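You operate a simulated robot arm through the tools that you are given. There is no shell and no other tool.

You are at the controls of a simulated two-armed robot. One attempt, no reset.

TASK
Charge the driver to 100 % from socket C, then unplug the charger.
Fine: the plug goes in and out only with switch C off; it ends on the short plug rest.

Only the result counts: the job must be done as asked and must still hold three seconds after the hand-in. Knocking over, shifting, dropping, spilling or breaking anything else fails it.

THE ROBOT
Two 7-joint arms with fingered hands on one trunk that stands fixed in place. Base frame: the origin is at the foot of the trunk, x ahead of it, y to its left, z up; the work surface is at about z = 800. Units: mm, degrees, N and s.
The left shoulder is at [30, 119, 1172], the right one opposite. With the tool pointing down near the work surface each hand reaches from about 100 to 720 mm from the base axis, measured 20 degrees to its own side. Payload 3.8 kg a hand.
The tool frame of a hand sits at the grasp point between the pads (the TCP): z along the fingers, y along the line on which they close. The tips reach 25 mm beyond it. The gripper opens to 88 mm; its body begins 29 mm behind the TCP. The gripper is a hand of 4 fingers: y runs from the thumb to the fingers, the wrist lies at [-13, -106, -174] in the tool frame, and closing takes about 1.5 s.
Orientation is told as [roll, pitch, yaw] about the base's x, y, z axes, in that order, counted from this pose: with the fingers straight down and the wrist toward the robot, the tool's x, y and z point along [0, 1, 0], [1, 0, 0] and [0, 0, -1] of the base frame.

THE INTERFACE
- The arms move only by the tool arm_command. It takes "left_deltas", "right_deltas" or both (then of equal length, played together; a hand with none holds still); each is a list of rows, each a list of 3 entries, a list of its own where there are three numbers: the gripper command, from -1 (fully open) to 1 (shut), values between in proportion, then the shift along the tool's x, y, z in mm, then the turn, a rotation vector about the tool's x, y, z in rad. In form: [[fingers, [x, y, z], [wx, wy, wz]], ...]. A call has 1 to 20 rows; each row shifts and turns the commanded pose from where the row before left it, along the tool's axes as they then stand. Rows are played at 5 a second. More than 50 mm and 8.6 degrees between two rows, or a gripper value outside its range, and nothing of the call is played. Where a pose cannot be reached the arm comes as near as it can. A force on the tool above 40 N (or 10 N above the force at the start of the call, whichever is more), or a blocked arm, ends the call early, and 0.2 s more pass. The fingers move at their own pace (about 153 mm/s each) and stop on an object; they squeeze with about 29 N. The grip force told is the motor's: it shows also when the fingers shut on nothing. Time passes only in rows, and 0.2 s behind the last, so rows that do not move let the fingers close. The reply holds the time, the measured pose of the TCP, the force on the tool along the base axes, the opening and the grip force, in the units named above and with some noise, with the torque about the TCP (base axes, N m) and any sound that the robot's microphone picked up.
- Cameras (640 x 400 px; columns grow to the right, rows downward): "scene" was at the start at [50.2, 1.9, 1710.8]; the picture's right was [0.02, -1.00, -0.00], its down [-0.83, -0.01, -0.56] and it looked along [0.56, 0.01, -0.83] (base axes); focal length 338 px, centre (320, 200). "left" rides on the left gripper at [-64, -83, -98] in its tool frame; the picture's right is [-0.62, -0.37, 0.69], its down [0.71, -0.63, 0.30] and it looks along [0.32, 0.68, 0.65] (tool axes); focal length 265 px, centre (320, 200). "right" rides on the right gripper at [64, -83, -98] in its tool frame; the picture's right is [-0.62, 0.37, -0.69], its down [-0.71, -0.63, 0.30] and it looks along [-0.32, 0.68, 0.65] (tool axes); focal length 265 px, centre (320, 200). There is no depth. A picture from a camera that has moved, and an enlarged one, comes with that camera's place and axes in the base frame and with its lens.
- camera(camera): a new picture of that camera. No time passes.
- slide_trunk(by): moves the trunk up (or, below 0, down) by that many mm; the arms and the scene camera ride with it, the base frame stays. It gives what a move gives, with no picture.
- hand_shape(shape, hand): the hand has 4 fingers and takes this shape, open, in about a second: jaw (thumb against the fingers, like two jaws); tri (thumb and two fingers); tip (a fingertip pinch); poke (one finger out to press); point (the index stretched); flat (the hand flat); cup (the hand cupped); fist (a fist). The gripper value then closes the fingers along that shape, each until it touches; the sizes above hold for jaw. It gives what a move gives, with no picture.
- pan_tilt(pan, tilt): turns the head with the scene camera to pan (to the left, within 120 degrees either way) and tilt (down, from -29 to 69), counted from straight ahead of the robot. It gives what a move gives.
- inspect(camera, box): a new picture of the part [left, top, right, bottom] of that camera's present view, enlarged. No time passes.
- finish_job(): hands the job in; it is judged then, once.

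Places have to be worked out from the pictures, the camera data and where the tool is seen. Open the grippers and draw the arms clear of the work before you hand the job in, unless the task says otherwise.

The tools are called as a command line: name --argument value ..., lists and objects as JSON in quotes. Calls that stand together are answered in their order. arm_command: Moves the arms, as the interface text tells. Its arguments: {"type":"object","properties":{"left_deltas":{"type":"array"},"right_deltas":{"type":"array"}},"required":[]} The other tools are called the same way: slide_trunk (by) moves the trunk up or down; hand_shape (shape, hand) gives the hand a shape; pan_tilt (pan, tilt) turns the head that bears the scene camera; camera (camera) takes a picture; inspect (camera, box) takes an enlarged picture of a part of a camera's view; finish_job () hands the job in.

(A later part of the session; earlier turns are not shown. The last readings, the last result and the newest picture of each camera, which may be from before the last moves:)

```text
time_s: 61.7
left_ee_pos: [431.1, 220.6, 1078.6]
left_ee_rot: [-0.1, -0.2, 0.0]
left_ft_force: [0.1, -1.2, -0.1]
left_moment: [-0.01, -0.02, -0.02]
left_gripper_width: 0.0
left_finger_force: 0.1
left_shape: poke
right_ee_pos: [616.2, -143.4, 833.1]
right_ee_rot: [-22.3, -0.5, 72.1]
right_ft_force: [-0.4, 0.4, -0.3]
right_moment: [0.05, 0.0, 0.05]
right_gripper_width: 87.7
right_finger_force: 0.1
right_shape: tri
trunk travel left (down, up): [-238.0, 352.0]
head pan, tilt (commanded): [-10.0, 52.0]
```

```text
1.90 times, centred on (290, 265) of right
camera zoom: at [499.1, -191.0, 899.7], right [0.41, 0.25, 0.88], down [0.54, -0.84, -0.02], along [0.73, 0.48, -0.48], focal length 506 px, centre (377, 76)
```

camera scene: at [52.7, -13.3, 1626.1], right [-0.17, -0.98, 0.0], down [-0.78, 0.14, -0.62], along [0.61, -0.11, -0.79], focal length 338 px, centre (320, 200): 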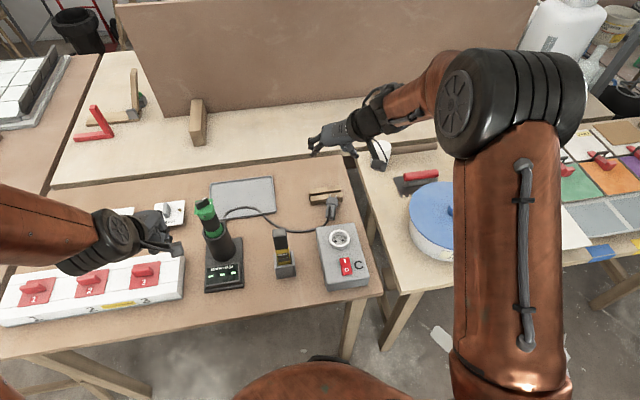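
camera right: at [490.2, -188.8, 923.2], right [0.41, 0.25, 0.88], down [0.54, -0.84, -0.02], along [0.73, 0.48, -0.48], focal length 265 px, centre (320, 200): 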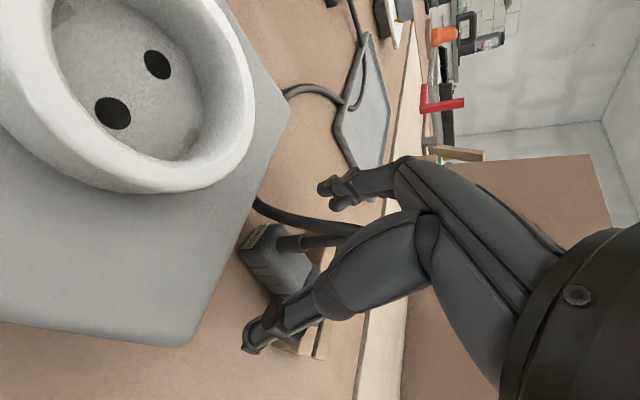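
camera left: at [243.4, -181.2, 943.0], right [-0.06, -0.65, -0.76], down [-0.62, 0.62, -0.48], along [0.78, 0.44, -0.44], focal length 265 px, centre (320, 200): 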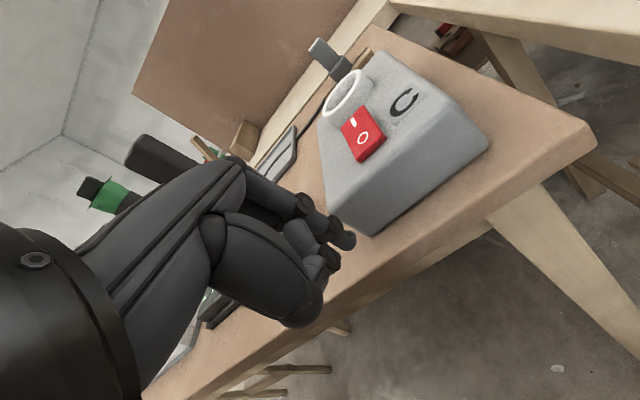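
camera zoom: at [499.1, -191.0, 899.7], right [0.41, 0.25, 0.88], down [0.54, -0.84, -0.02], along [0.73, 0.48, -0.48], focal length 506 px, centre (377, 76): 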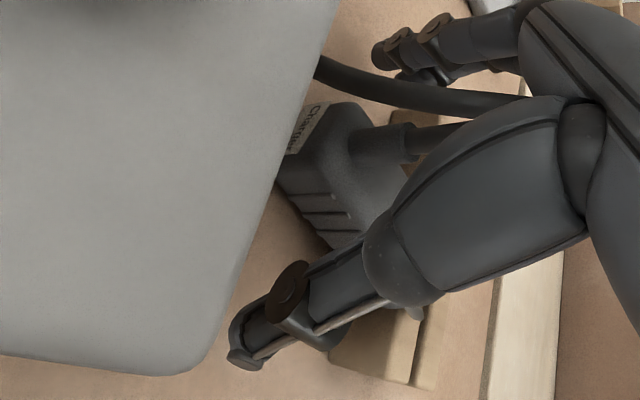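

TCP is at the target with no contact. I close the fingers slowly onto the plug's ribbed sides.

arm_command --right_deltas '[[-0.4, [0, 0, 0], [0, 0, 0]], [0.0, [0, 0, 0], [0, 0, 0]], [0.2, [0, 0, 0], [0, 0, 0]], [0.3, [0, 0, 0], [0, 0, 0]], [0.3, [0, 0, 0], [0, 0, 0]]]'

inspect --camera "right" --box '[200, 160, 400, 340]'

inspect --camera "scene" --box '[285, 165, 385, 245]'

```text
time_s: 62.9
left_ee_pos: [430.5, 220.5, 1078.3]
left_ee_rot: [-0.1, -0.2, 0.1]
left_ft_force: [0.9, 0.5, 0.6]
left_moment: [0.03, -0.02, -0.05]
left_gripper_width: 0.1
left_finger_force: 0.1
left_shape: poke
right_ee_pos: [616.1, -142.1, 832.3]
right_ee_rot: [-22.4, -0.6, 71.8]
right_ft_force: [0.8, 0.0, -0.5]
right_moment: [0.0, -0.01, 0.01]
right_gripper_width: 31.4
right_finger_force: 0.0
right_shape: tri
trunk travel left (down, up): [-238.0, 352.0]
head pan, tilt (commanded): [-10.0, 52.0]
```

```text
2.22 times, centred on (300, 250) of right
camera zoom: at [499.1, -191.0, 899.8], right [0.41, 0.25, 0.88], down [0.54, -0.84, -0.02], along [0.73, 0.48, -0.48], focal length 590 px, centre (364, 89)
```

zoom: 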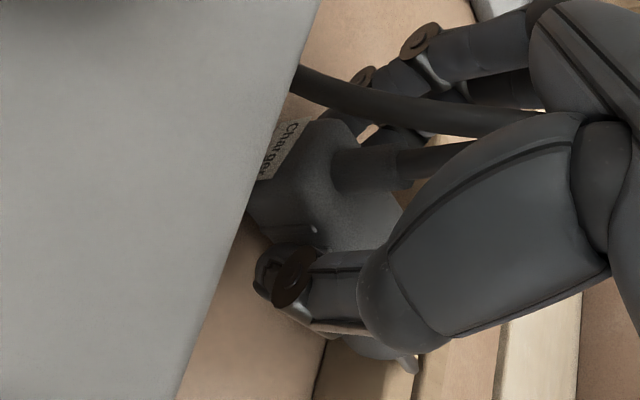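

```text
5.00 times, centred on (335, 205) of scene
camera zoom: at [53.3, -12.1, 1626.1], right [-0.17, -0.98, 0.0], down [-0.78, 0.14, -0.62], along [0.61, -0.11, -0.79], focal length 1690 px, centre (245, 175)
```

zoom: 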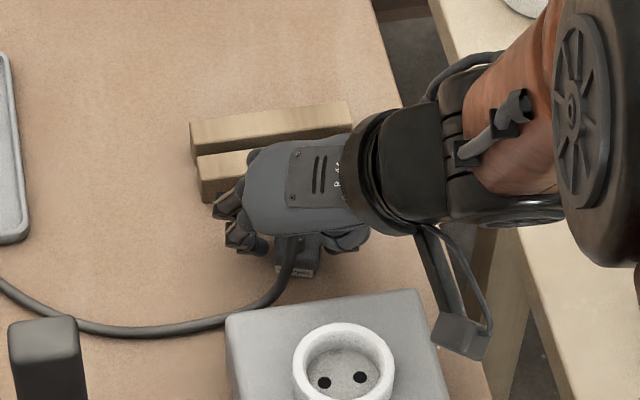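

The thumb and fingers are close to the plug's sides at mid-body. I close to full grip and watch the readings.

arm_command --right_deltas '[[0.4, [0, 0, 0], [0, 0, 0]], [0.5, [0, 0, 0], [0, 0, 0]], [0.7, [0, 0, 0], [0, 0, 0]], [1, [0, 0, 0], [0, 0, 0]], [1, [0, 0, 0], [0, 0, 0]]]'

inspect --camera "right" --box '[200, 160, 400, 340]'

inspect --camera "scene" --box '[285, 165, 385, 245]'

```text
time_s: 64.1
left_ee_pos: [432.5, 220.9, 1078.8]
left_ee_rot: [-0.1, -0.1, 0.0]
left_ft_force: [0.2, 0.1, 0.4]
left_moment: [0.01, 0.01, 0.01]
left_gripper_width: 0.0
left_finger_force: 0.1
left_shape: poke
right_ee_pos: [617.5, -142.6, 832.0]
right_ee_rot: [-22.4, -0.5, 71.9]
right_ft_force: [0.6, 1.0, 0.3]
right_moment: [-0.03, 0.02, -0.01]
right_gripper_width: 20.4
right_finger_force: 29.8
right_shape: tri
trunk travel left (down, up): [-238.0, 352.0]
head pan, tilt (commanded): [-10.0, 52.0]
```

```text
2.22 times, centred on (300, 250) of right
camera zoom: at [499.1, -191.0, 899.7], right [0.41, 0.25, 0.88], down [0.54, -0.84, -0.02], along [0.73, 0.48, -0.48], focal length 590 px, centre (364, 89)
```

zoom: 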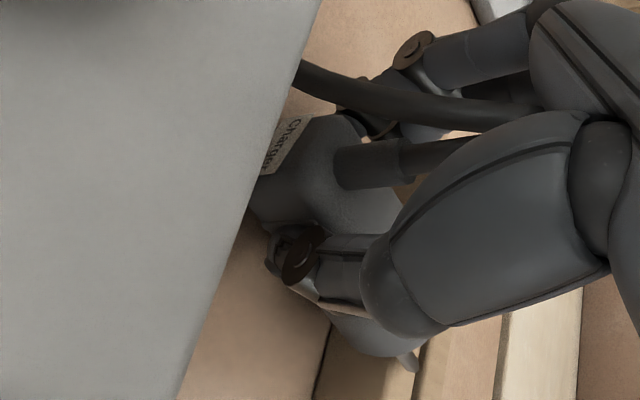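

```text
5.00 times, centred on (335, 205) of scene
camera zoom: at [53.4, -12.2, 1626.1], right [-0.17, -0.98, 0.0], down [-0.78, 0.14, -0.62], along [0.61, -0.11, -0.79], focal length 1690 px, centre (245, 175)
```

zoom: 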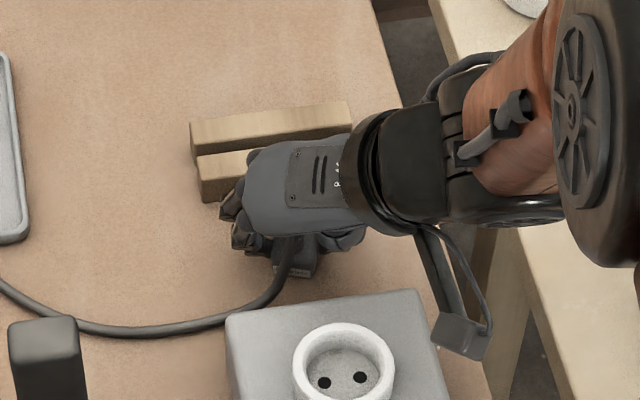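

A steady grip now (29.8 N, width 20 mm, little side torque). I lift 12 mm and check that the plug comes along.

arm_command --right_deltas '[[1, [-1.5, 0, -3.7], [0, 0, 0]], [1, [-1.5, 0, -3.7], [0, 0, 0]], [1, [-1.5, 0, -3.7], [0, 0, 0]], [1, [0, 0, 0], [0, 0, 0]]]'

inspect --camera "right" --box '[200, 160, 400, 340]'

inspect --camera "scene" --box '[285, 165, 385, 245]'

```text
time_s: 65.1
left_ee_pos: [430.6, 221.6, 1079.6]
left_ee_rot: [-0.1, -0.3, -0.1]
left_ft_force: [0.2, 0.2, -0.3]
left_moment: [-0.04, 0.0, 0.01]
left_gripper_width: 0.1
left_finger_force: 0.0
left_shape: poke
right_ee_pos: [617.5, -141.5, 845.9]
right_ee_rot: [-22.3, -0.5, 71.9]
right_ft_force: [-0.2, 0.3, -0.5]
right_moment: [0.01, 0.01, -0.02]
right_gripper_width: 20.7
right_finger_force: 29.2
right_shape: tri
trunk travel left (down, up): [-238.0, 352.0]
head pan, tilt (commanded): [-10.0, 52.0]
```

```text
2.22 times, centred on (300, 250) of right
camera zoom: at [499.3, -190.9, 911.1], right [0.41, 0.25, 0.88], down [0.54, -0.84, -0.02], along [0.73, 0.48, -0.48], focal length 590 px, centre (364, 89)
```

zoom: 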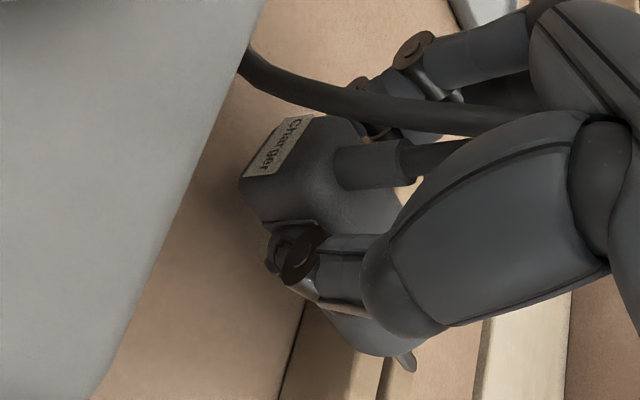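

```text
5.00 times, centred on (335, 205) of scene
camera zoom: at [53.5, -12.2, 1626.1], right [-0.17, -0.98, 0.0], down [-0.78, 0.14, -0.62], along [0.61, -0.11, -0.79], focal length 1690 px, centre (245, 175)
```

zoom: 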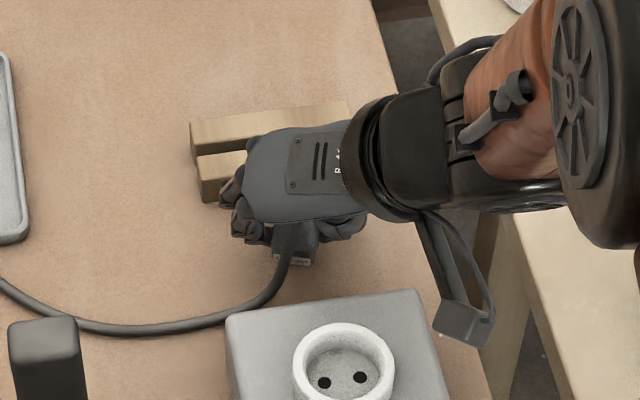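

The plug moves with the hand. I lift to about (590, -141, 955), align it to yaw 90° and watch the force for cable pull.

arm_command --right_deltas '[[1, [-7.6, 0, -18.5], [0, 0, 0]], [1, [-7.6, 0, -18.5], [0, 0, 0]], [1, [-7.6, 0, -18.5], [0, 0, 0]], [1, [2.8, -4.3, -27.6], [0, 0, 0]], [1, [2.8, -4.3, -27.6], [0, 0, 0]], [1, [0, 0, 0], [-0.03, 0, -0.073]], [1, [0, 0, 0], [-0.03, 0, -0.073]], [1, [0, 0, 0], [-0.03, 0, -0.073]], [1, [0, 0, 0], [-0.03, 0, -0.073]], [1, [0, 0, 0], [0, 0, 0]]]'

camera --camera "right"

camera --camera "scene"

inspect --camera "scene" --box '[275, 145, 375, 225]'

```text
time_s: 67.3
left_ee_pos: [431.4, 221.3, 1079.7]
left_ee_rot: [-0.1, -0.1, 0.0]
left_ft_force: [0.0, 0.5, -0.1]
left_moment: [-0.01, -0.01, 0.02]
left_gripper_width: 0.2
left_finger_force: 0.1
left_shape: poke
right_ee_pos: [589.8, -143.1, 954.1]
right_ee_rot: [-22.5, -0.5, 90.0]
right_ft_force: [-0.4, 0.9, -0.6]
right_moment: [-0.03, 0.07, 0.01]
right_gripper_width: 20.8
right_finger_force: 28.9
right_shape: tri
trunk travel left (down, up): [-238.0, 352.0]
head pan, tilt (commanded): [-10.0, 52.0]
```

```text
taken
camera right: at [493.2, -226.3, 1019.8], right [0.31, 0.36, 0.88], down [0.78, -0.63, -0.01], along [0.55, 0.69, -0.47], focal length 265 px, centre (320, 200)
```

right: 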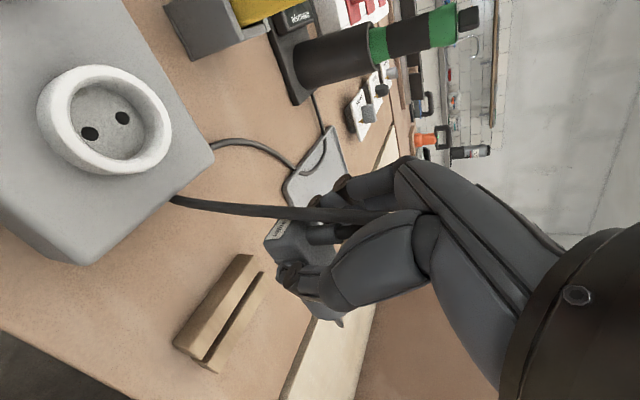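

```text
taken
camera scene: at [53.2, -12.1, 1626.1], right [-0.17, -0.98, 0.0], down [-0.78, 0.14, -0.62], along [0.61, -0.11, -0.79], focal length 338 px, centre (320, 200)
```

scene: 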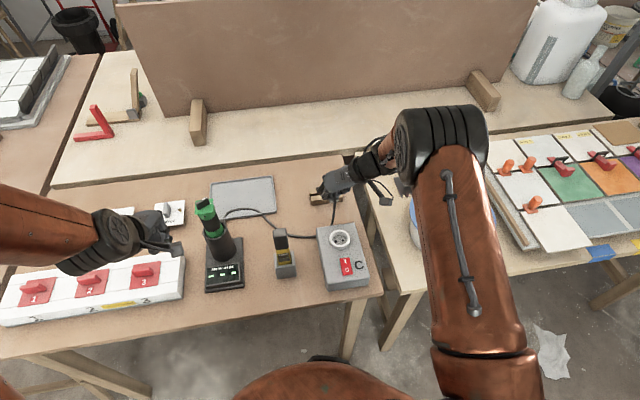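

```text
5.00 times, centred on (325, 185) of scene
camera zoom: at [53.2, -12.1, 1626.1], right [-0.17, -0.98, 0.0], down [-0.78, 0.14, -0.62], along [0.61, -0.11, -0.79], focal length 1690 px, centre (295, 275)
```

zoom: 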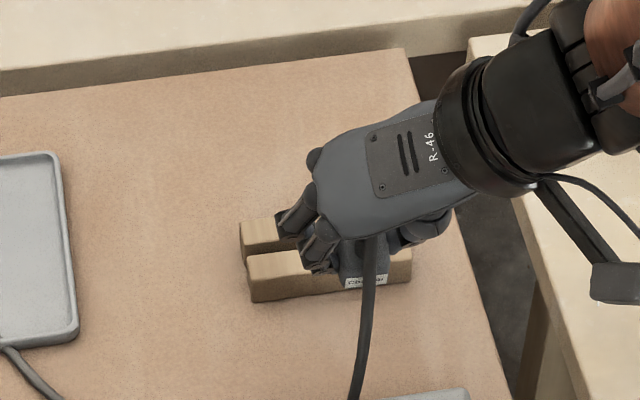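

Held well. Now I turn the hand 180° about the axis bisecting the pins' present and wanted directions (in two halves), which should leave the pins pointing down.

arm_command --right_deltas '[[1, [0, 0, 0], [-0.067, 0, 0.1262]], [1, [0, 0, 0], [-0.067, 0, 0.1262]], [1, [0, 0, 0], [-0.067, 0, 0.1262]], [1, [0, 0, 0], [-0.067, 0, 0.1262]], [1, [0, 0, 0], [-0.067, 0, 0.1262]], [1, [0, 0, 0], [-0.067, 0, 0.1262]], [1, [0, 0, 0], [-0.067, 0, 0.1262]], [1, [0, 0, 0], [-0.067, 0, 0.1262]], [1, [0, 0, 0], [-0.067, 0, 0.1262]], [1, [0, 0, 0], [-0.067, 0, 0.1262]], [1, [0, 0, 0], [-0.067, 0, 0.1262]], [1, [0, 0, 0], [0, 0, 0]]]'

camera --camera "scene"

camera --camera "right"

```text
time_s: 69.9
left_ee_pos: [431.0, 222.0, 1079.3]
left_ee_rot: [-0.1, -0.2, 0.0]
left_ft_force: [-0.2, -0.6, -0.4]
left_moment: [-0.02, 0.01, -0.02]
left_gripper_width: 0.0
left_finger_force: 0.1
left_shape: poke
right_ee_pos: [589.9, -145.3, 954.7]
right_ee_rot: [29.1, -50.6, -0.9]
right_ft_force: [-0.8, 0.1, -0.9]
right_moment: [0.03, 0.06, -0.02]
right_gripper_width: 20.3
right_finger_force: 29.0
right_shape: tri
trunk travel left (down, up): [-238.0, 352.0]
head pan, tilt (commanded): [-10.0, 52.0]
```

```text
taken
camera scene: at [53.3, -12.2, 1626.1], right [-0.17, -0.98, 0.0], down [-0.78, 0.14, -0.62], along [0.61, -0.11, -0.79], focal length 338 px, centre (320, 200)
```

scene: 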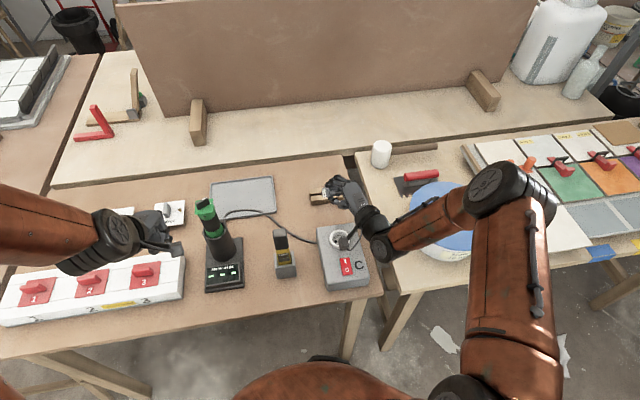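

```text
taken
camera right: at [446.8, -132.0, 964.8], right [-0.01, -0.88, 0.48], down [0.06, -0.48, -0.88], along [1.0, 0.02, 0.06], focal length 265 px, centre (320, 200)
```

right: 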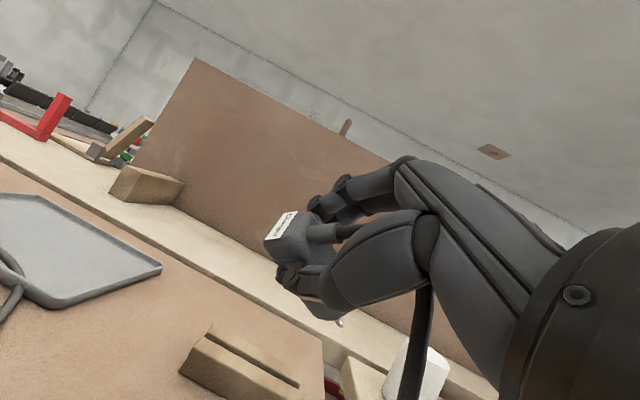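

Halfway and steady. I do the second half of the turn.

arm_command --right_deltas '[[1, [0, 0, 0], [-0.067, 0, 0.1262]], [1, [0, 0, 0], [-0.067, 0, 0.1262]], [1, [0, 0, 0], [-0.067, 0, 0.1262]], [1, [0, 0, 0], [-0.067, 0, 0.1262]], [1, [0, 0, 0], [-0.067, 0, 0.1262]], [1, [0, 0, 0], [-0.067, 0, 0.1262]], [1, [0, 0, 0], [-0.067, 0, 0.1262]], [1, [0, 0, 0], [-0.067, 0, 0.1262]], [1, [0, 0, 0], [-0.067, 0, 0.1262]], [1, [0, 0, 0], [-0.067, 0, 0.1262]], [1, [0, 0, 0], [-0.067, 0, 0.1262]], [1, [0, 0, 0], [0, 0, 0]]]'

camera --camera "scene"

camera --camera "right"

inspect --camera "right" --box '[200, 160, 420, 370]'

```text
time_s: 72.5
left_ee_pos: [430.7, 220.9, 1078.8]
left_ee_rot: [0.0, -0.2, 0.0]
left_ft_force: [0.4, -0.3, 0.5]
left_moment: [0.03, -0.03, 0.02]
left_gripper_width: 0.3
left_finger_force: 0.1
left_shape: poke
right_ee_pos: [589.2, -143.3, 954.4]
right_ee_rot: [78.4, 0.6, -90.1]
right_ft_force: [-0.1, 0.2, -0.6]
right_moment: [0.01, -0.01, 0.01]
right_gripper_width: 20.5
right_finger_force: 29.0
right_shape: tri
trunk travel left (down, up): [-238.0, 352.0]
head pan, tilt (commanded): [-10.0, 52.0]
```

```text
taken
camera scene: at [53.3, -12.4, 1626.1], right [-0.17, -0.98, 0.0], down [-0.78, 0.14, -0.62], along [0.61, -0.11, -0.79], focal length 338 px, centre (320, 200)
```

scene: 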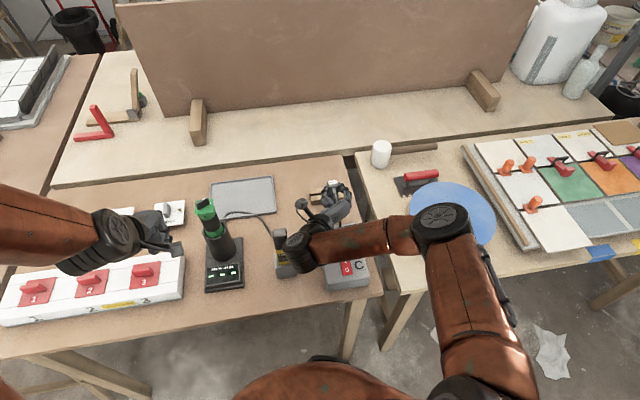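

```text
taken
camera right: at [506.9, -60.1, 1037.9], right [-0.8, -0.36, -0.47], down [0.16, 0.64, -0.75], along [0.57, -0.68, -0.46], focal length 265 px, centre (320, 200)
```

right: 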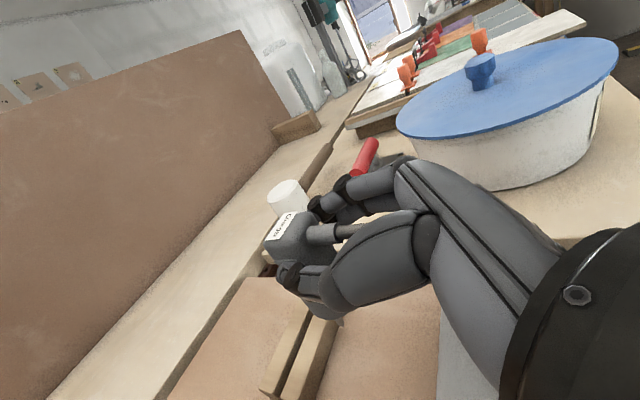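

```text
1.90 times, centred on (310, 265) of right
camera zoom: at [506.9, -60.1, 1037.9], right [-0.8, -0.36, -0.47], down [0.16, 0.64, -0.75], along [0.57, -0.68, -0.46], focal length 506 px, centre (339, 76)
```

zoom: 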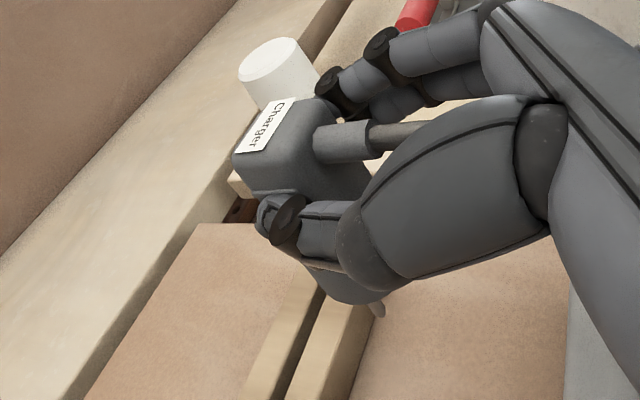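

The plug now hangs upright with its label on top. The wrist is near the tester, so I zoom there before moving.

inspect --camera "scene" --box '[255, 170, 385, 290]'

camera --camera "left"

```text
3.33 times, centred on (320, 230) of scene
camera zoom: at [53.3, -12.4, 1626.1], right [-0.17, -0.98, 0.0], down [-0.78, 0.14, -0.62], along [0.61, -0.11, -0.79], focal length 1127 px, centre (320, 100)
```

zoom: 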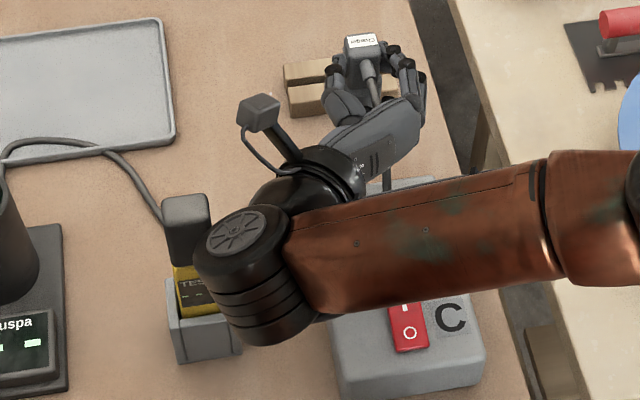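

```text
taken
camera left: at [347.1, 156.8, 1176.6], right [-0.37, -0.62, -0.69], down [-0.63, 0.71, -0.31], along [0.69, 0.32, -0.65], focal length 265 px, centre (320, 200)
```

left: 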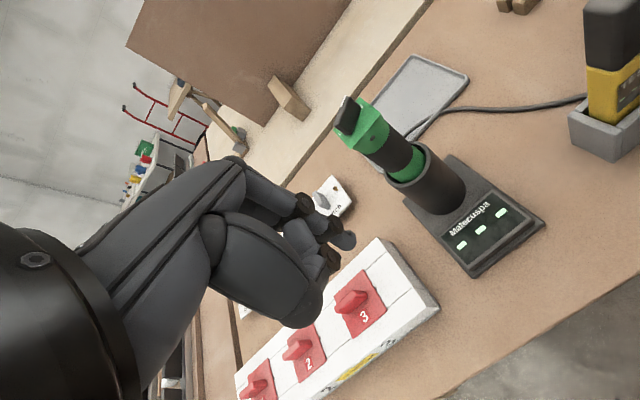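

The tester stands clear by a small gap and the wrist must only move away from it (−x). From the right camera, the plug axis works out at about 21 mm ahead of the TCP, vertical within a degree or two. I zoom on the label and flange to check the plug's rotation about its own axis.

inspect --camera "right" --box '[250, 195, 350, 275]'

inspect --camera "right" --box '[270, 250, 370, 340]'

inspect --camera "scene" --box '[320, 170, 360, 205]'

```text
5.00 times, centred on (300, 235) of right
camera zoom: at [506.9, -60.1, 1037.9], right [-0.8, -0.36, -0.47], down [0.16, 0.64, -0.75], along [0.57, -0.68, -0.46], focal length 1327 px, centre (420, 25)
```

zoom: 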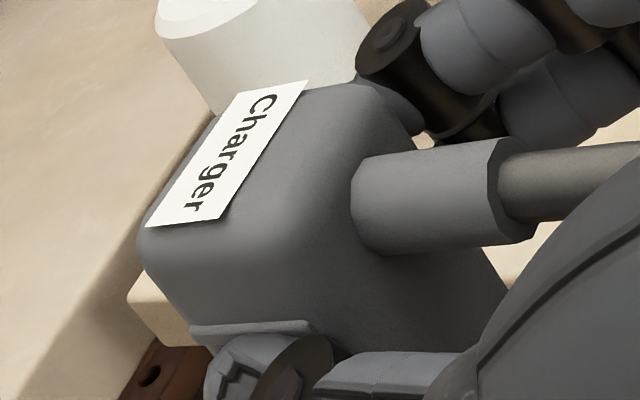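

```text
4.44 times, centred on (320, 295) of right
camera zoom: at [506.9, -60.1, 1037.9], right [-0.8, -0.36, -0.47], down [0.16, 0.64, -0.75], along [0.57, -0.68, -0.46], focal length 1180 px, centre (320, -222)
```

zoom: 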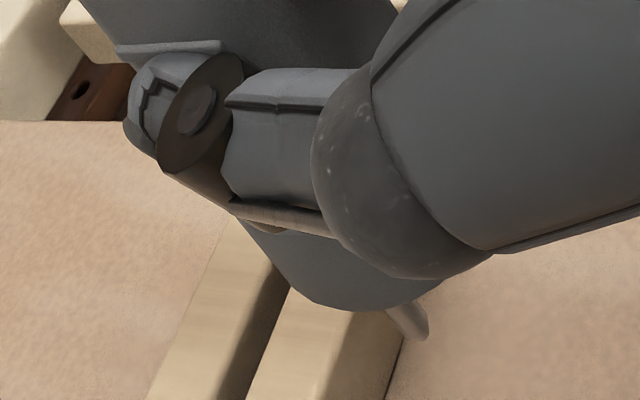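

```text
11.43 times, centred on (340, 188) of scene
camera zoom: at [53.3, -12.4, 1626.1], right [-0.17, -0.98, 0.0], down [-0.78, 0.14, -0.62], along [0.61, -0.11, -0.79], focal length 3863 px, centre (91, 343)
```

zoom: 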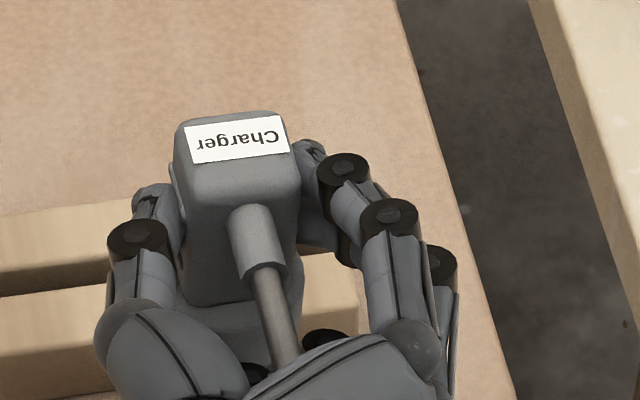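

The label's edges are parallel to the y axis within half a degree, so the plug's yaw is right. I zoom in more on the body to judge the side tilt.

inspect --camera "scene" --box '[330, 176, 354, 204]'

```text
14.29 times, centred on (342, 190) of scene
camera zoom: at [53.3, -12.4, 1626.1], right [-0.17, -0.98, 0.0], down [-0.78, 0.14, -0.62], along [0.61, -0.11, -0.79], focal length 4828 px, centre (6, 343)
```

zoom: 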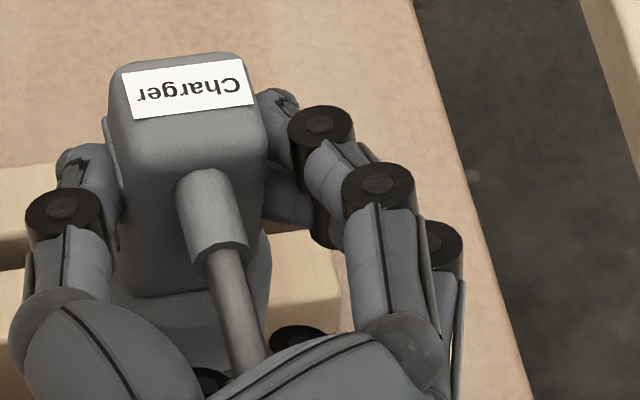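

Side tilt is within about 1–2°. I trim the pitch by 1.4° and move over the socket, keeping the pins about 25 mm above the ring: TCP to about (484, -143, 965), moving away from the tester.

arm_command --right_deltas '[[1, [0, 0, 0], [0, 0.025, 0]], [1, [8, 0, -20], [0, 0, 0]], [1, [-4, -0.1, -28.5], [0, 0, 0]], [1, [-6, -0.1, -28.5], [0, 0, 0]], [1, [-6, -0.1, -28.5], [0, 0, 0]], [1, [0, 0, 0], [0, 0, 0]]]'

camera --camera "right"

inspect --camera "scene" --box '[275, 190, 385, 290]'

inspect --camera "right" --box '[220, 220, 420, 400]'

```text
time_s: 73.9
left_ee_pos: [432.1, 220.4, 1078.5]
left_ee_rot: [-0.1, -0.2, 0.0]
left_ft_force: [-0.5, 0.0, -0.8]
left_moment: [-0.01, 0.02, -0.05]
left_gripper_width: 0.0
left_finger_force: 0.1
left_shape: poke
right_ee_pos: [483.5, -144.2, 964.7]
right_ee_rot: [79.9, 0.7, -90.1]
right_ft_force: [0.2, -0.1, -1.2]
right_moment: [-0.03, -0.01, -0.03]
right_gripper_width: 20.5
right_finger_force: 28.8
right_shape: tri
trunk travel left (down, up): [-238.0, 352.0]
head pan, tilt (commanded): [-10.0, 52.0]
```

```text
taken
camera right: at [398.6, -60.3, 1047.2], right [-0.79, -0.36, -0.49], down [0.17, 0.64, -0.75], along [0.59, -0.68, -0.44], focal length 265 px, centre (320, 200)
```

right: 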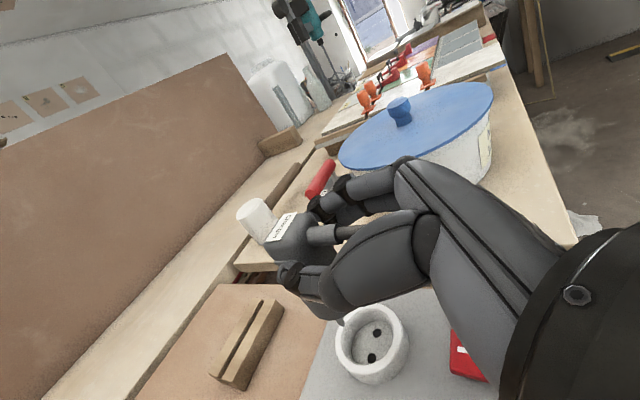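

```text
4.00 times, centred on (330, 240) of scene
camera zoom: at [53.7, -12.4, 1626.0], right [-0.17, -0.98, 0.0], down [-0.78, 0.14, -0.62], along [0.61, -0.11, -0.79], focal length 1352 px, centre (280, 40)
```

zoom: 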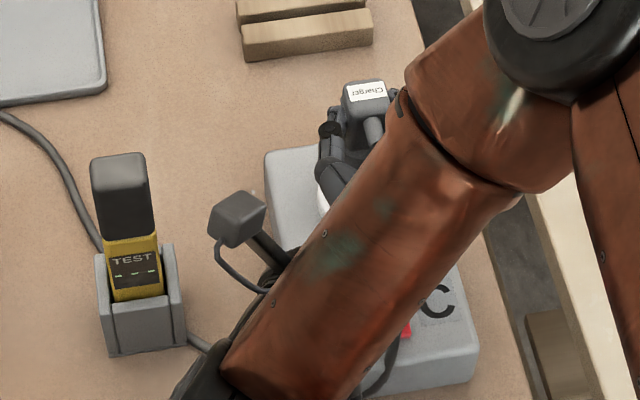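

```text
2.22 times, centred on (320, 310) of right
camera zoom: at [398.6, -60.3, 1047.2], right [-0.79, -0.36, -0.49], down [0.17, 0.64, -0.75], along [0.59, -0.68, -0.44], focal length 590 px, centre (320, -44)
```

zoom: 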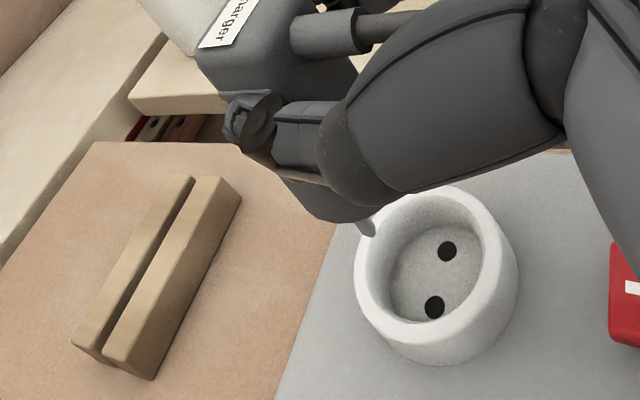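

The right camera now sees both holes and the near pin's tip; the pin is within ~2 mm of being above its hole. I lower 20 mm with a small correction and compare again.

arm_command --right_deltas '[[1, [-10, -0.3, 1], [0, 0, 0]], [1, [-10, -0.2, 1], [0, 0, 0]], [1, [0, 0, 0], [0, 0, 0]]]'

inspect --camera "right" --box '[220, 220, 420, 400]'

inspect --camera "right" --box '[310, 280, 410, 370]'

```text
time_s: 74.7
left_ee_pos: [430.5, 221.7, 1079.3]
left_ee_rot: [-0.1, -0.2, 0.0]
left_ft_force: [-0.2, -0.1, 0.9]
left_moment: [-0.04, 0.02, -0.01]
left_gripper_width: 0.0
left_finger_force: 0.0
left_shape: poke
right_ee_pos: [481.5, -142.7, 945.2]
right_ee_rot: [79.8, 0.6, -90.1]
right_ft_force: [-0.5, -0.3, -0.8]
right_moment: [-0.02, 0.0, -0.01]
right_gripper_width: 20.3
right_finger_force: 28.9
right_shape: tri
trunk travel left (down, up): [-238.0, 352.0]
head pan, tilt (commanded): [-10.0, 52.0]
```

```text
2.22 times, centred on (320, 310) of right
camera zoom: at [397.0, -59.1, 1026.3], right [-0.79, -0.36, -0.49], down [0.17, 0.64, -0.75], along [0.59, -0.68, -0.44], focal length 590 px, centre (320, -44)
```

zoom: 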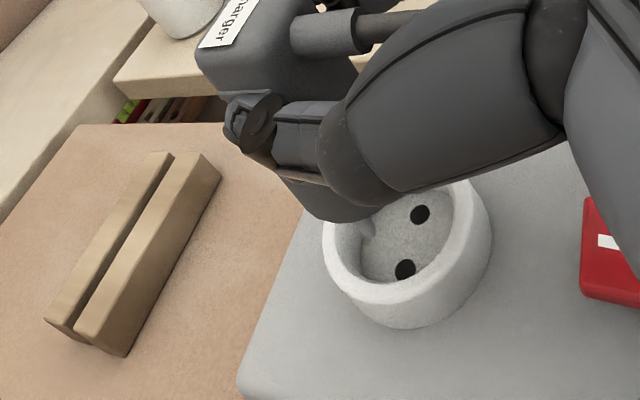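

```text
4.44 times, centred on (360, 325) of right
camera zoom: at [397.0, -59.1, 1026.3], right [-0.79, -0.36, -0.49], down [0.17, 0.64, -0.75], along [0.59, -0.68, -0.44], focal length 1180 px, centre (142, -356)
```

zoom: 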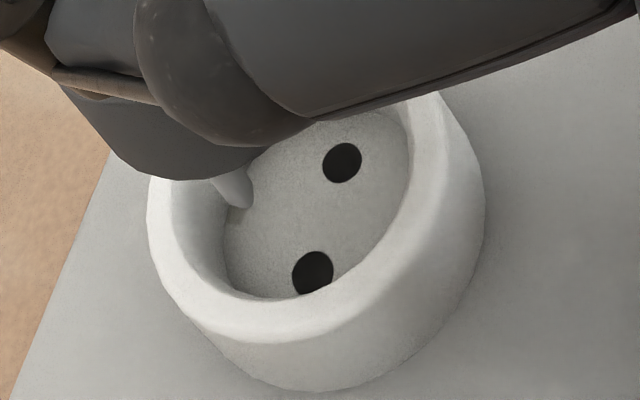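

The pin tip reads about 2 mm too far toward +y and ~1 mm short in x. I correct by (+0.8, −2) and lower 10 mm, so the pins enter the ring space above the floor.

arm_command --right_deltas '[[1, [0.1, 2, 0.8], [0, 0, 0]], [1, [-9.8, 0, 1.75], [0, 0, 0]], [1, [0, 0, 0], [0, 0, 0]]]'

inspect --camera "right" --box '[310, 280, 410, 370]'

inspect --camera "scene" --box '[320, 210, 370, 260]'

```text
time_s: 75.5
left_ee_pos: [431.7, 221.5, 1078.9]
left_ee_rot: [-0.2, -0.2, -0.1]
left_ft_force: [0.6, 0.3, 0.5]
left_moment: [0.01, -0.01, -0.01]
left_gripper_width: 0.2
left_finger_force: 0.2
left_shape: poke
right_ee_pos: [483.4, -145.0, 934.1]
right_ee_rot: [79.9, 0.7, -89.9]
right_ft_force: [-0.5, 0.1, -1.0]
right_moment: [0.0, 0.02, -0.03]
right_gripper_width: 20.5
right_finger_force: 28.7
right_shape: tri
trunk travel left (down, up): [-238.0, 352.0]
head pan, tilt (commanded): [-10.0, 52.0]
```

```text
4.44 times, centred on (360, 325) of right
camera zoom: at [398.2, -61.0, 1015.7], right [-0.79, -0.36, -0.49], down [0.17, 0.64, -0.75], along [0.59, -0.68, -0.44], focal length 1180 px, centre (142, -356)
```

zoom: 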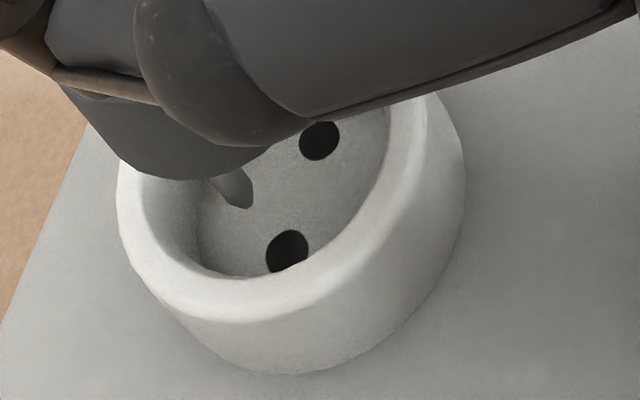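

```text
8.00 times, centred on (345, 235) of scene
camera zoom: at [53.2, -12.2, 1626.1], right [-0.17, -0.98, 0.0], down [-0.78, 0.14, -0.62], along [0.61, -0.11, -0.79], focal length 2704 px, centre (120, -80)
```

zoom: 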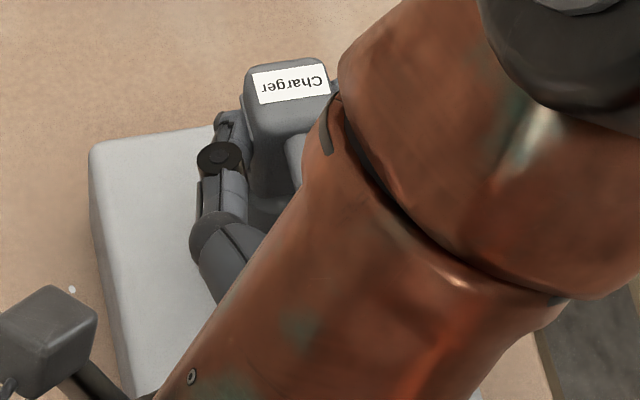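

Projected down to the floor, the pin would land within ~0.8 mm of its hole. I nudge (−0.5, −0.5) and lower 9 mm more, just above the holes.

arm_command --right_deltas '[[1, [-4.5, 0.5, 0.55], [0, 0, 0]], [1, [-4.5, 0, 0.55], [0, 0, 0]], [1, [0, 0, 0], [0, 0, 0]]]'

inspect --camera "right" --box '[310, 280, 410, 370]'

```text
time_s: 76.3
left_ee_pos: [431.6, 221.2, 1079.3]
left_ee_rot: [-0.2, -0.2, 0.0]
left_ft_force: [-0.4, 0.7, 0.4]
left_moment: [0.01, 0.01, 0.01]
left_gripper_width: 0.0
left_finger_force: 0.1
left_shape: poke
right_ee_pos: [483.6, -143.8, 924.6]
right_ee_rot: [79.9, 0.5, -89.9]
right_ft_force: [-0.6, 0.1, -1.4]
right_moment: [0.01, 0.04, -0.02]
right_gripper_width: 20.6
right_finger_force: 29.1
right_shape: tri
trunk travel left (down, up): [-238.0, 352.0]
head pan, tilt (commanded): [-10.0, 52.0]
```

```text
4.44 times, centred on (360, 325) of right
camera zoom: at [398.1, -60.5, 1006.5], right [-0.79, -0.36, -0.49], down [0.17, 0.64, -0.75], along [0.59, -0.68, -0.44], focal length 1180 px, centre (142, -356)
```

zoom: 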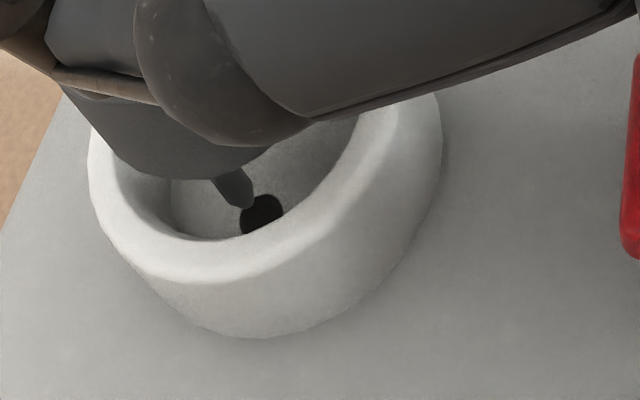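

The pin tip needs about (−1.2, −1.0) mm more. I apply it, lower 2 mm and look again.

arm_command --right_deltas '[[1, [-0.2, 1, -1.2], [0, 0, 0]], [1, [-1.97, 0, 0.35], [0, 0, 0]], [1, [0, 0, 0], [0, 0, 0]]]'

inspect --camera "right" --box '[325, 300, 385, 350]'

```text
time_s: 77.1
left_ee_pos: [431.7, 221.2, 1079.5]
left_ee_rot: [-0.2, -0.2, 0.0]
left_ft_force: [0.4, -1.5, 0.5]
left_moment: [-0.02, -0.04, -0.01]
left_gripper_width: 0.1
left_finger_force: 0.1
left_shape: poke
right_ee_pos: [481.0, -144.7, 922.9]
right_ee_rot: [79.9, 0.6, -90.0]
right_ft_force: [0.9, 0.6, -0.8]
right_moment: [0.0, 0.0, 0.0]
right_gripper_width: 20.6
right_finger_force: 29.1
right_shape: tri
trunk travel left (down, up): [-238.0, 352.0]
head pan, tilt (commanded): [-10.0, 52.0]
```

```text
8.00 times, centred on (355, 325) of right
camera zoom: at [396.7, -61.4, 1004.5], right [-0.79, -0.36, -0.49], down [0.17, 0.64, -0.75], along [0.59, -0.68, -0.44], focal length 2123 px, centre (40, -800)
```

zoom: 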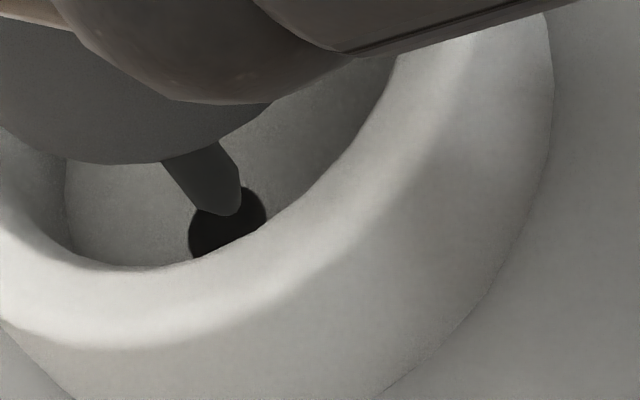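

The pin tip now sits over its hole within ~0.6 mm. I lower in small steps and watch the force.

arm_command --right_deltas '[[1, [-1.48, 0, 0.26], [0, 0, 0]], [1, [-1.48, 0, 0.26], [0, 0, 0]], [1, [0, 0, 0], [0, 0, 0]]]'

inspect --camera "right" --box '[325, 300, 385, 350]'

```text
time_s: 77.9
left_ee_pos: [431.0, 221.9, 1077.4]
left_ee_rot: [-0.1, -0.2, 0.0]
left_ft_force: [0.1, -0.2, 0.0]
left_moment: [0.01, -0.01, -0.01]
left_gripper_width: 0.1
left_finger_force: 0.1
left_shape: poke
right_ee_pos: [482.9, -144.5, 919.7]
right_ee_rot: [79.9, 0.5, -90.0]
right_ft_force: [0.2, 0.9, -0.9]
right_moment: [-0.01, 0.05, 0.01]
right_gripper_width: 20.3
right_finger_force: 28.4
right_shape: tri
trunk travel left (down, up): [-238.0, 352.0]
head pan, tilt (commanded): [-10.0, 52.0]
```

```text
8.00 times, centred on (355, 325) of right
camera zoom: at [396.6, -61.3, 1001.5], right [-0.79, -0.36, -0.49], down [0.17, 0.64, -0.75], along [0.59, -0.68, -0.44], focal length 2123 px, centre (40, -800)
```

zoom: 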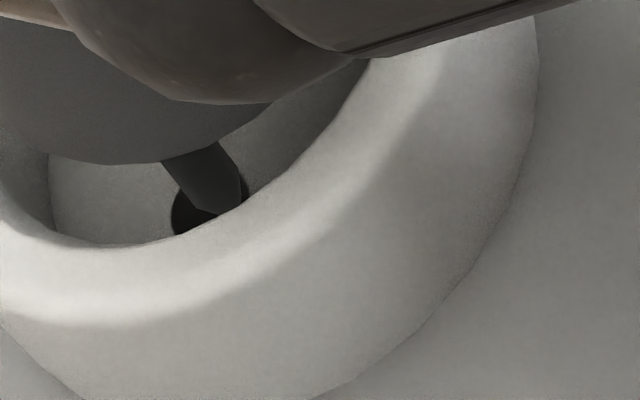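

The pin is entering the hole with no force. I continue down 4 mm with a 0.3 mm trim.

arm_command --right_deltas '[[1, [-1.93, 0, 0.65], [0, 0, 0]], [1, [-1.97, 0, 0.35], [0, 0, 0]], [1, [0, 0, 0], [0, 0, 0]]]'

inspect --camera "right" --box '[310, 280, 410, 370]'

```text
time_s: 78.7
left_ee_pos: [431.9, 221.0, 1078.8]
left_ee_rot: [-0.1, -0.1, -0.1]
left_ft_force: [0.0, -0.8, -0.2]
left_moment: [0.01, 0.01, -0.02]
left_gripper_width: 0.0
left_finger_force: 0.1
left_shape: poke
right_ee_pos: [482.4, -144.7, 916.0]
right_ee_rot: [79.9, 0.6, -90.0]
right_ft_force: [-0.7, 1.0, -1.6]
right_moment: [0.02, 0.01, -0.05]
right_gripper_width: 20.2
right_finger_force: 29.3
right_shape: tri
trunk travel left (down, up): [-238.0, 352.0]
head pan, tilt (commanded): [-10.0, 52.0]
```

```text
4.44 times, centred on (360, 325) of right
camera zoom: at [397.2, -61.4, 997.6], right [-0.79, -0.36, -0.49], down [0.17, 0.64, -0.75], along [0.59, -0.68, -0.44], focal length 1180 px, centre (142, -356)
```

zoom: 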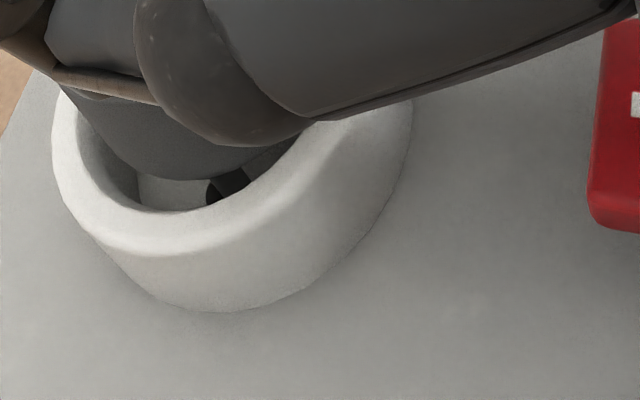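

No resistance; the pin is in the hole. I lower 5 mm more.

arm_command --right_deltas '[[1, [-2.46, 0, 0.44], [0, 0, 0]], [1, [-2.46, 0, 0.44], [0, 0, 0]], [1, [0, 0, 0], [0, 0, 0]]]'

inspect --camera "right" --box '[310, 280, 410, 370]'

```text
time_s: 79.5
left_ee_pos: [429.9, 222.1, 1079.6]
left_ee_rot: [-0.1, -0.3, 0.0]
left_ft_force: [0.0, -0.3, 0.4]
left_moment: [-0.01, -0.03, -0.01]
left_gripper_width: 0.1
left_finger_force: 0.0
left_shape: poke
right_ee_pos: [481.8, -146.5, 912.1]
right_ee_rot: [80.2, 0.5, -90.2]
right_ft_force: [0.3, 0.5, 18.8]
right_moment: [-0.19, -0.32, 0.01]
right_gripper_width: 20.3
right_finger_force: 29.0
right_shape: tri
trunk travel left (down, up): [-238.0, 352.0]
head pan, tilt (commanded): [-10.0, 52.0]
```

```text
4.44 times, centred on (360, 325) of right
camera zoom: at [396.2, -62.1, 993.8], right [-0.79, -0.36, -0.5], down [0.18, 0.64, -0.75], along [0.59, -0.68, -0.44], focal length 1180 px, centre (142, -356)
```

zoom: 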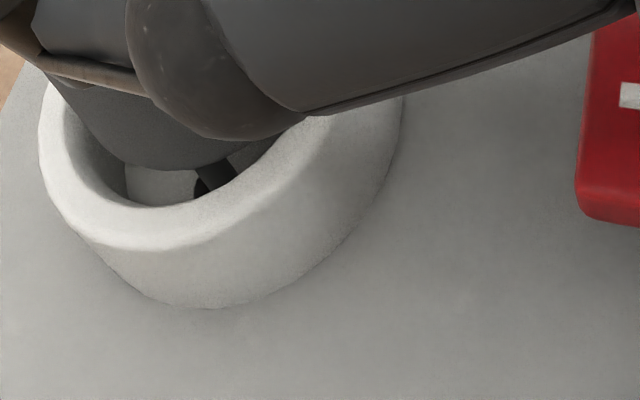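

Contact: 18.8 N upward, its torque pointing to the far (−y) pin or the ring rather than the plug centre. I look closely before pushing on.

inspect --camera "right" --box '[318, 295, 368, 335]'

inspect --camera "scene" --box '[325, 215, 365, 250]'

camera --camera "right"

```text
10.00 times, centred on (343, 315) of right
camera zoom: at [396.2, -62.1, 993.8], right [-0.79, -0.36, -0.5], down [0.18, 0.64, -0.75], along [0.59, -0.68, -0.44], focal length 2654 px, centre (90, -950)
```

zoom: 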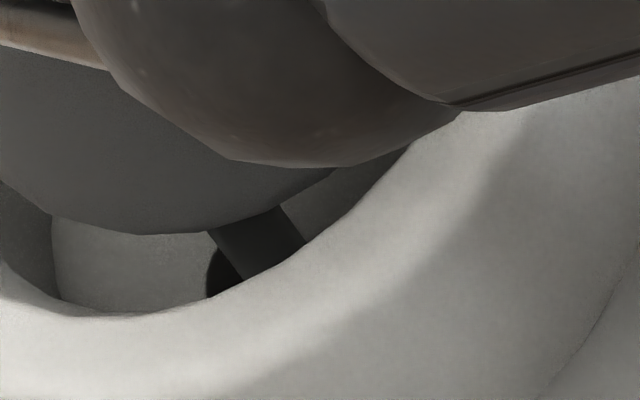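

```text
11.43 times, centred on (345, 232) of scene
camera zoom: at [51.3, -11.5, 1626.3], right [-0.17, -0.98, 0.0], down [-0.78, 0.14, -0.62], along [0.61, -0.11, -0.79], focal length 3863 px, centre (34, -171)
```

zoom: 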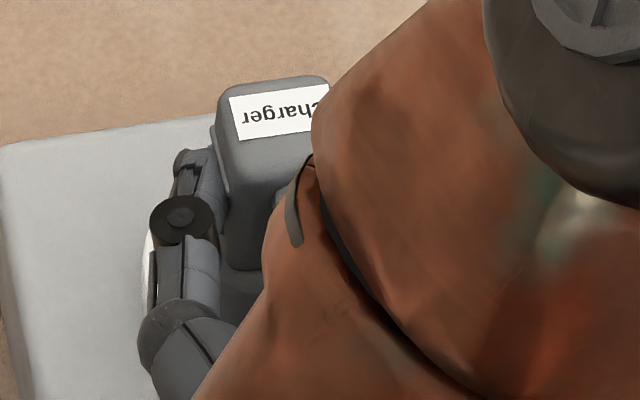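

```text
taken
camera right: at [396.2, -62.1, 993.8], right [-0.79, -0.36, -0.5], down [0.18, 0.64, -0.75], along [0.59, -0.68, -0.44], focal length 265 px, centre (320, 200)
```

right: 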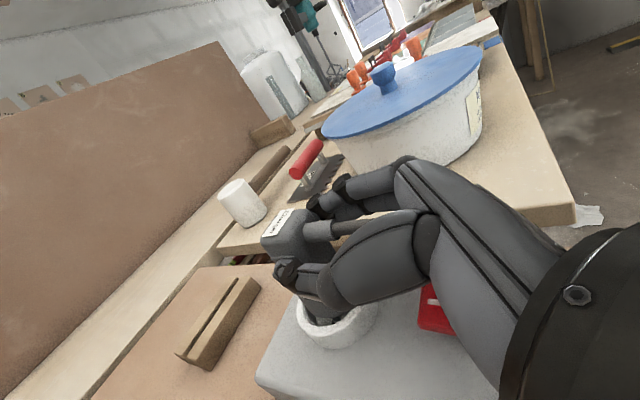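

The near pin rides about 1.3 mm to the −x side of its hole. I back up 4 mm, shift (+1.2, +0.5), and try again.

arm_command --right_deltas '[[1, [3.9, 0, -0.7], [0, 0, 0]], [1, [0.2, -0.5, 1.2], [0, 0, 0]], [1, [0, 0, 0], [0, 0, 0]]]'

inspect --camera "right" --box '[318, 295, 368, 335]'

```text
time_s: 80.3
left_ee_pos: [431.1, 222.2, 1079.0]
left_ee_rot: [-0.1, -0.3, 0.0]
left_ft_force: [-0.1, -0.6, -0.6]
left_moment: [-0.02, -0.03, -0.07]
left_gripper_width: 0.0
left_finger_force: 0.1
left_shape: poke
right_ee_pos: [482.5, -146.2, 913.4]
right_ee_rot: [79.8, 0.6, -90.1]
right_ft_force: [-0.1, -0.2, 8.0]
right_moment: [-0.08, -0.11, 0.0]
right_gripper_width: 20.5
right_finger_force: 29.3
right_shape: tri
trunk travel left (down, up): [-238.0, 352.0]
head pan, tilt (commanded): [-10.0, 52.0]
```

```text
10.00 times, centred on (343, 315) of right
camera zoom: at [398.1, -61.9, 996.2], right [-0.79, -0.36, -0.49], down [0.17, 0.64, -0.75], along [0.59, -0.68, -0.44], focal length 2654 px, centre (90, -950)
```

zoom: 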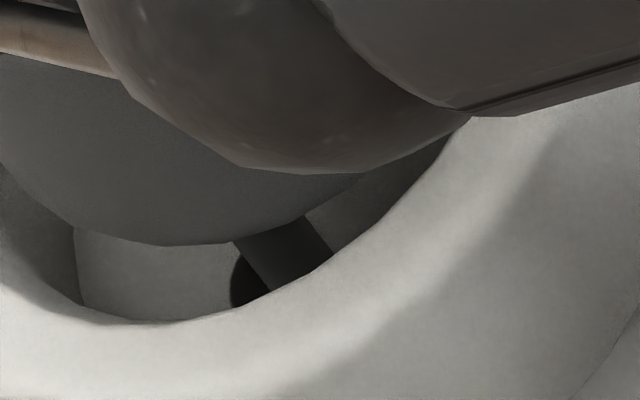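

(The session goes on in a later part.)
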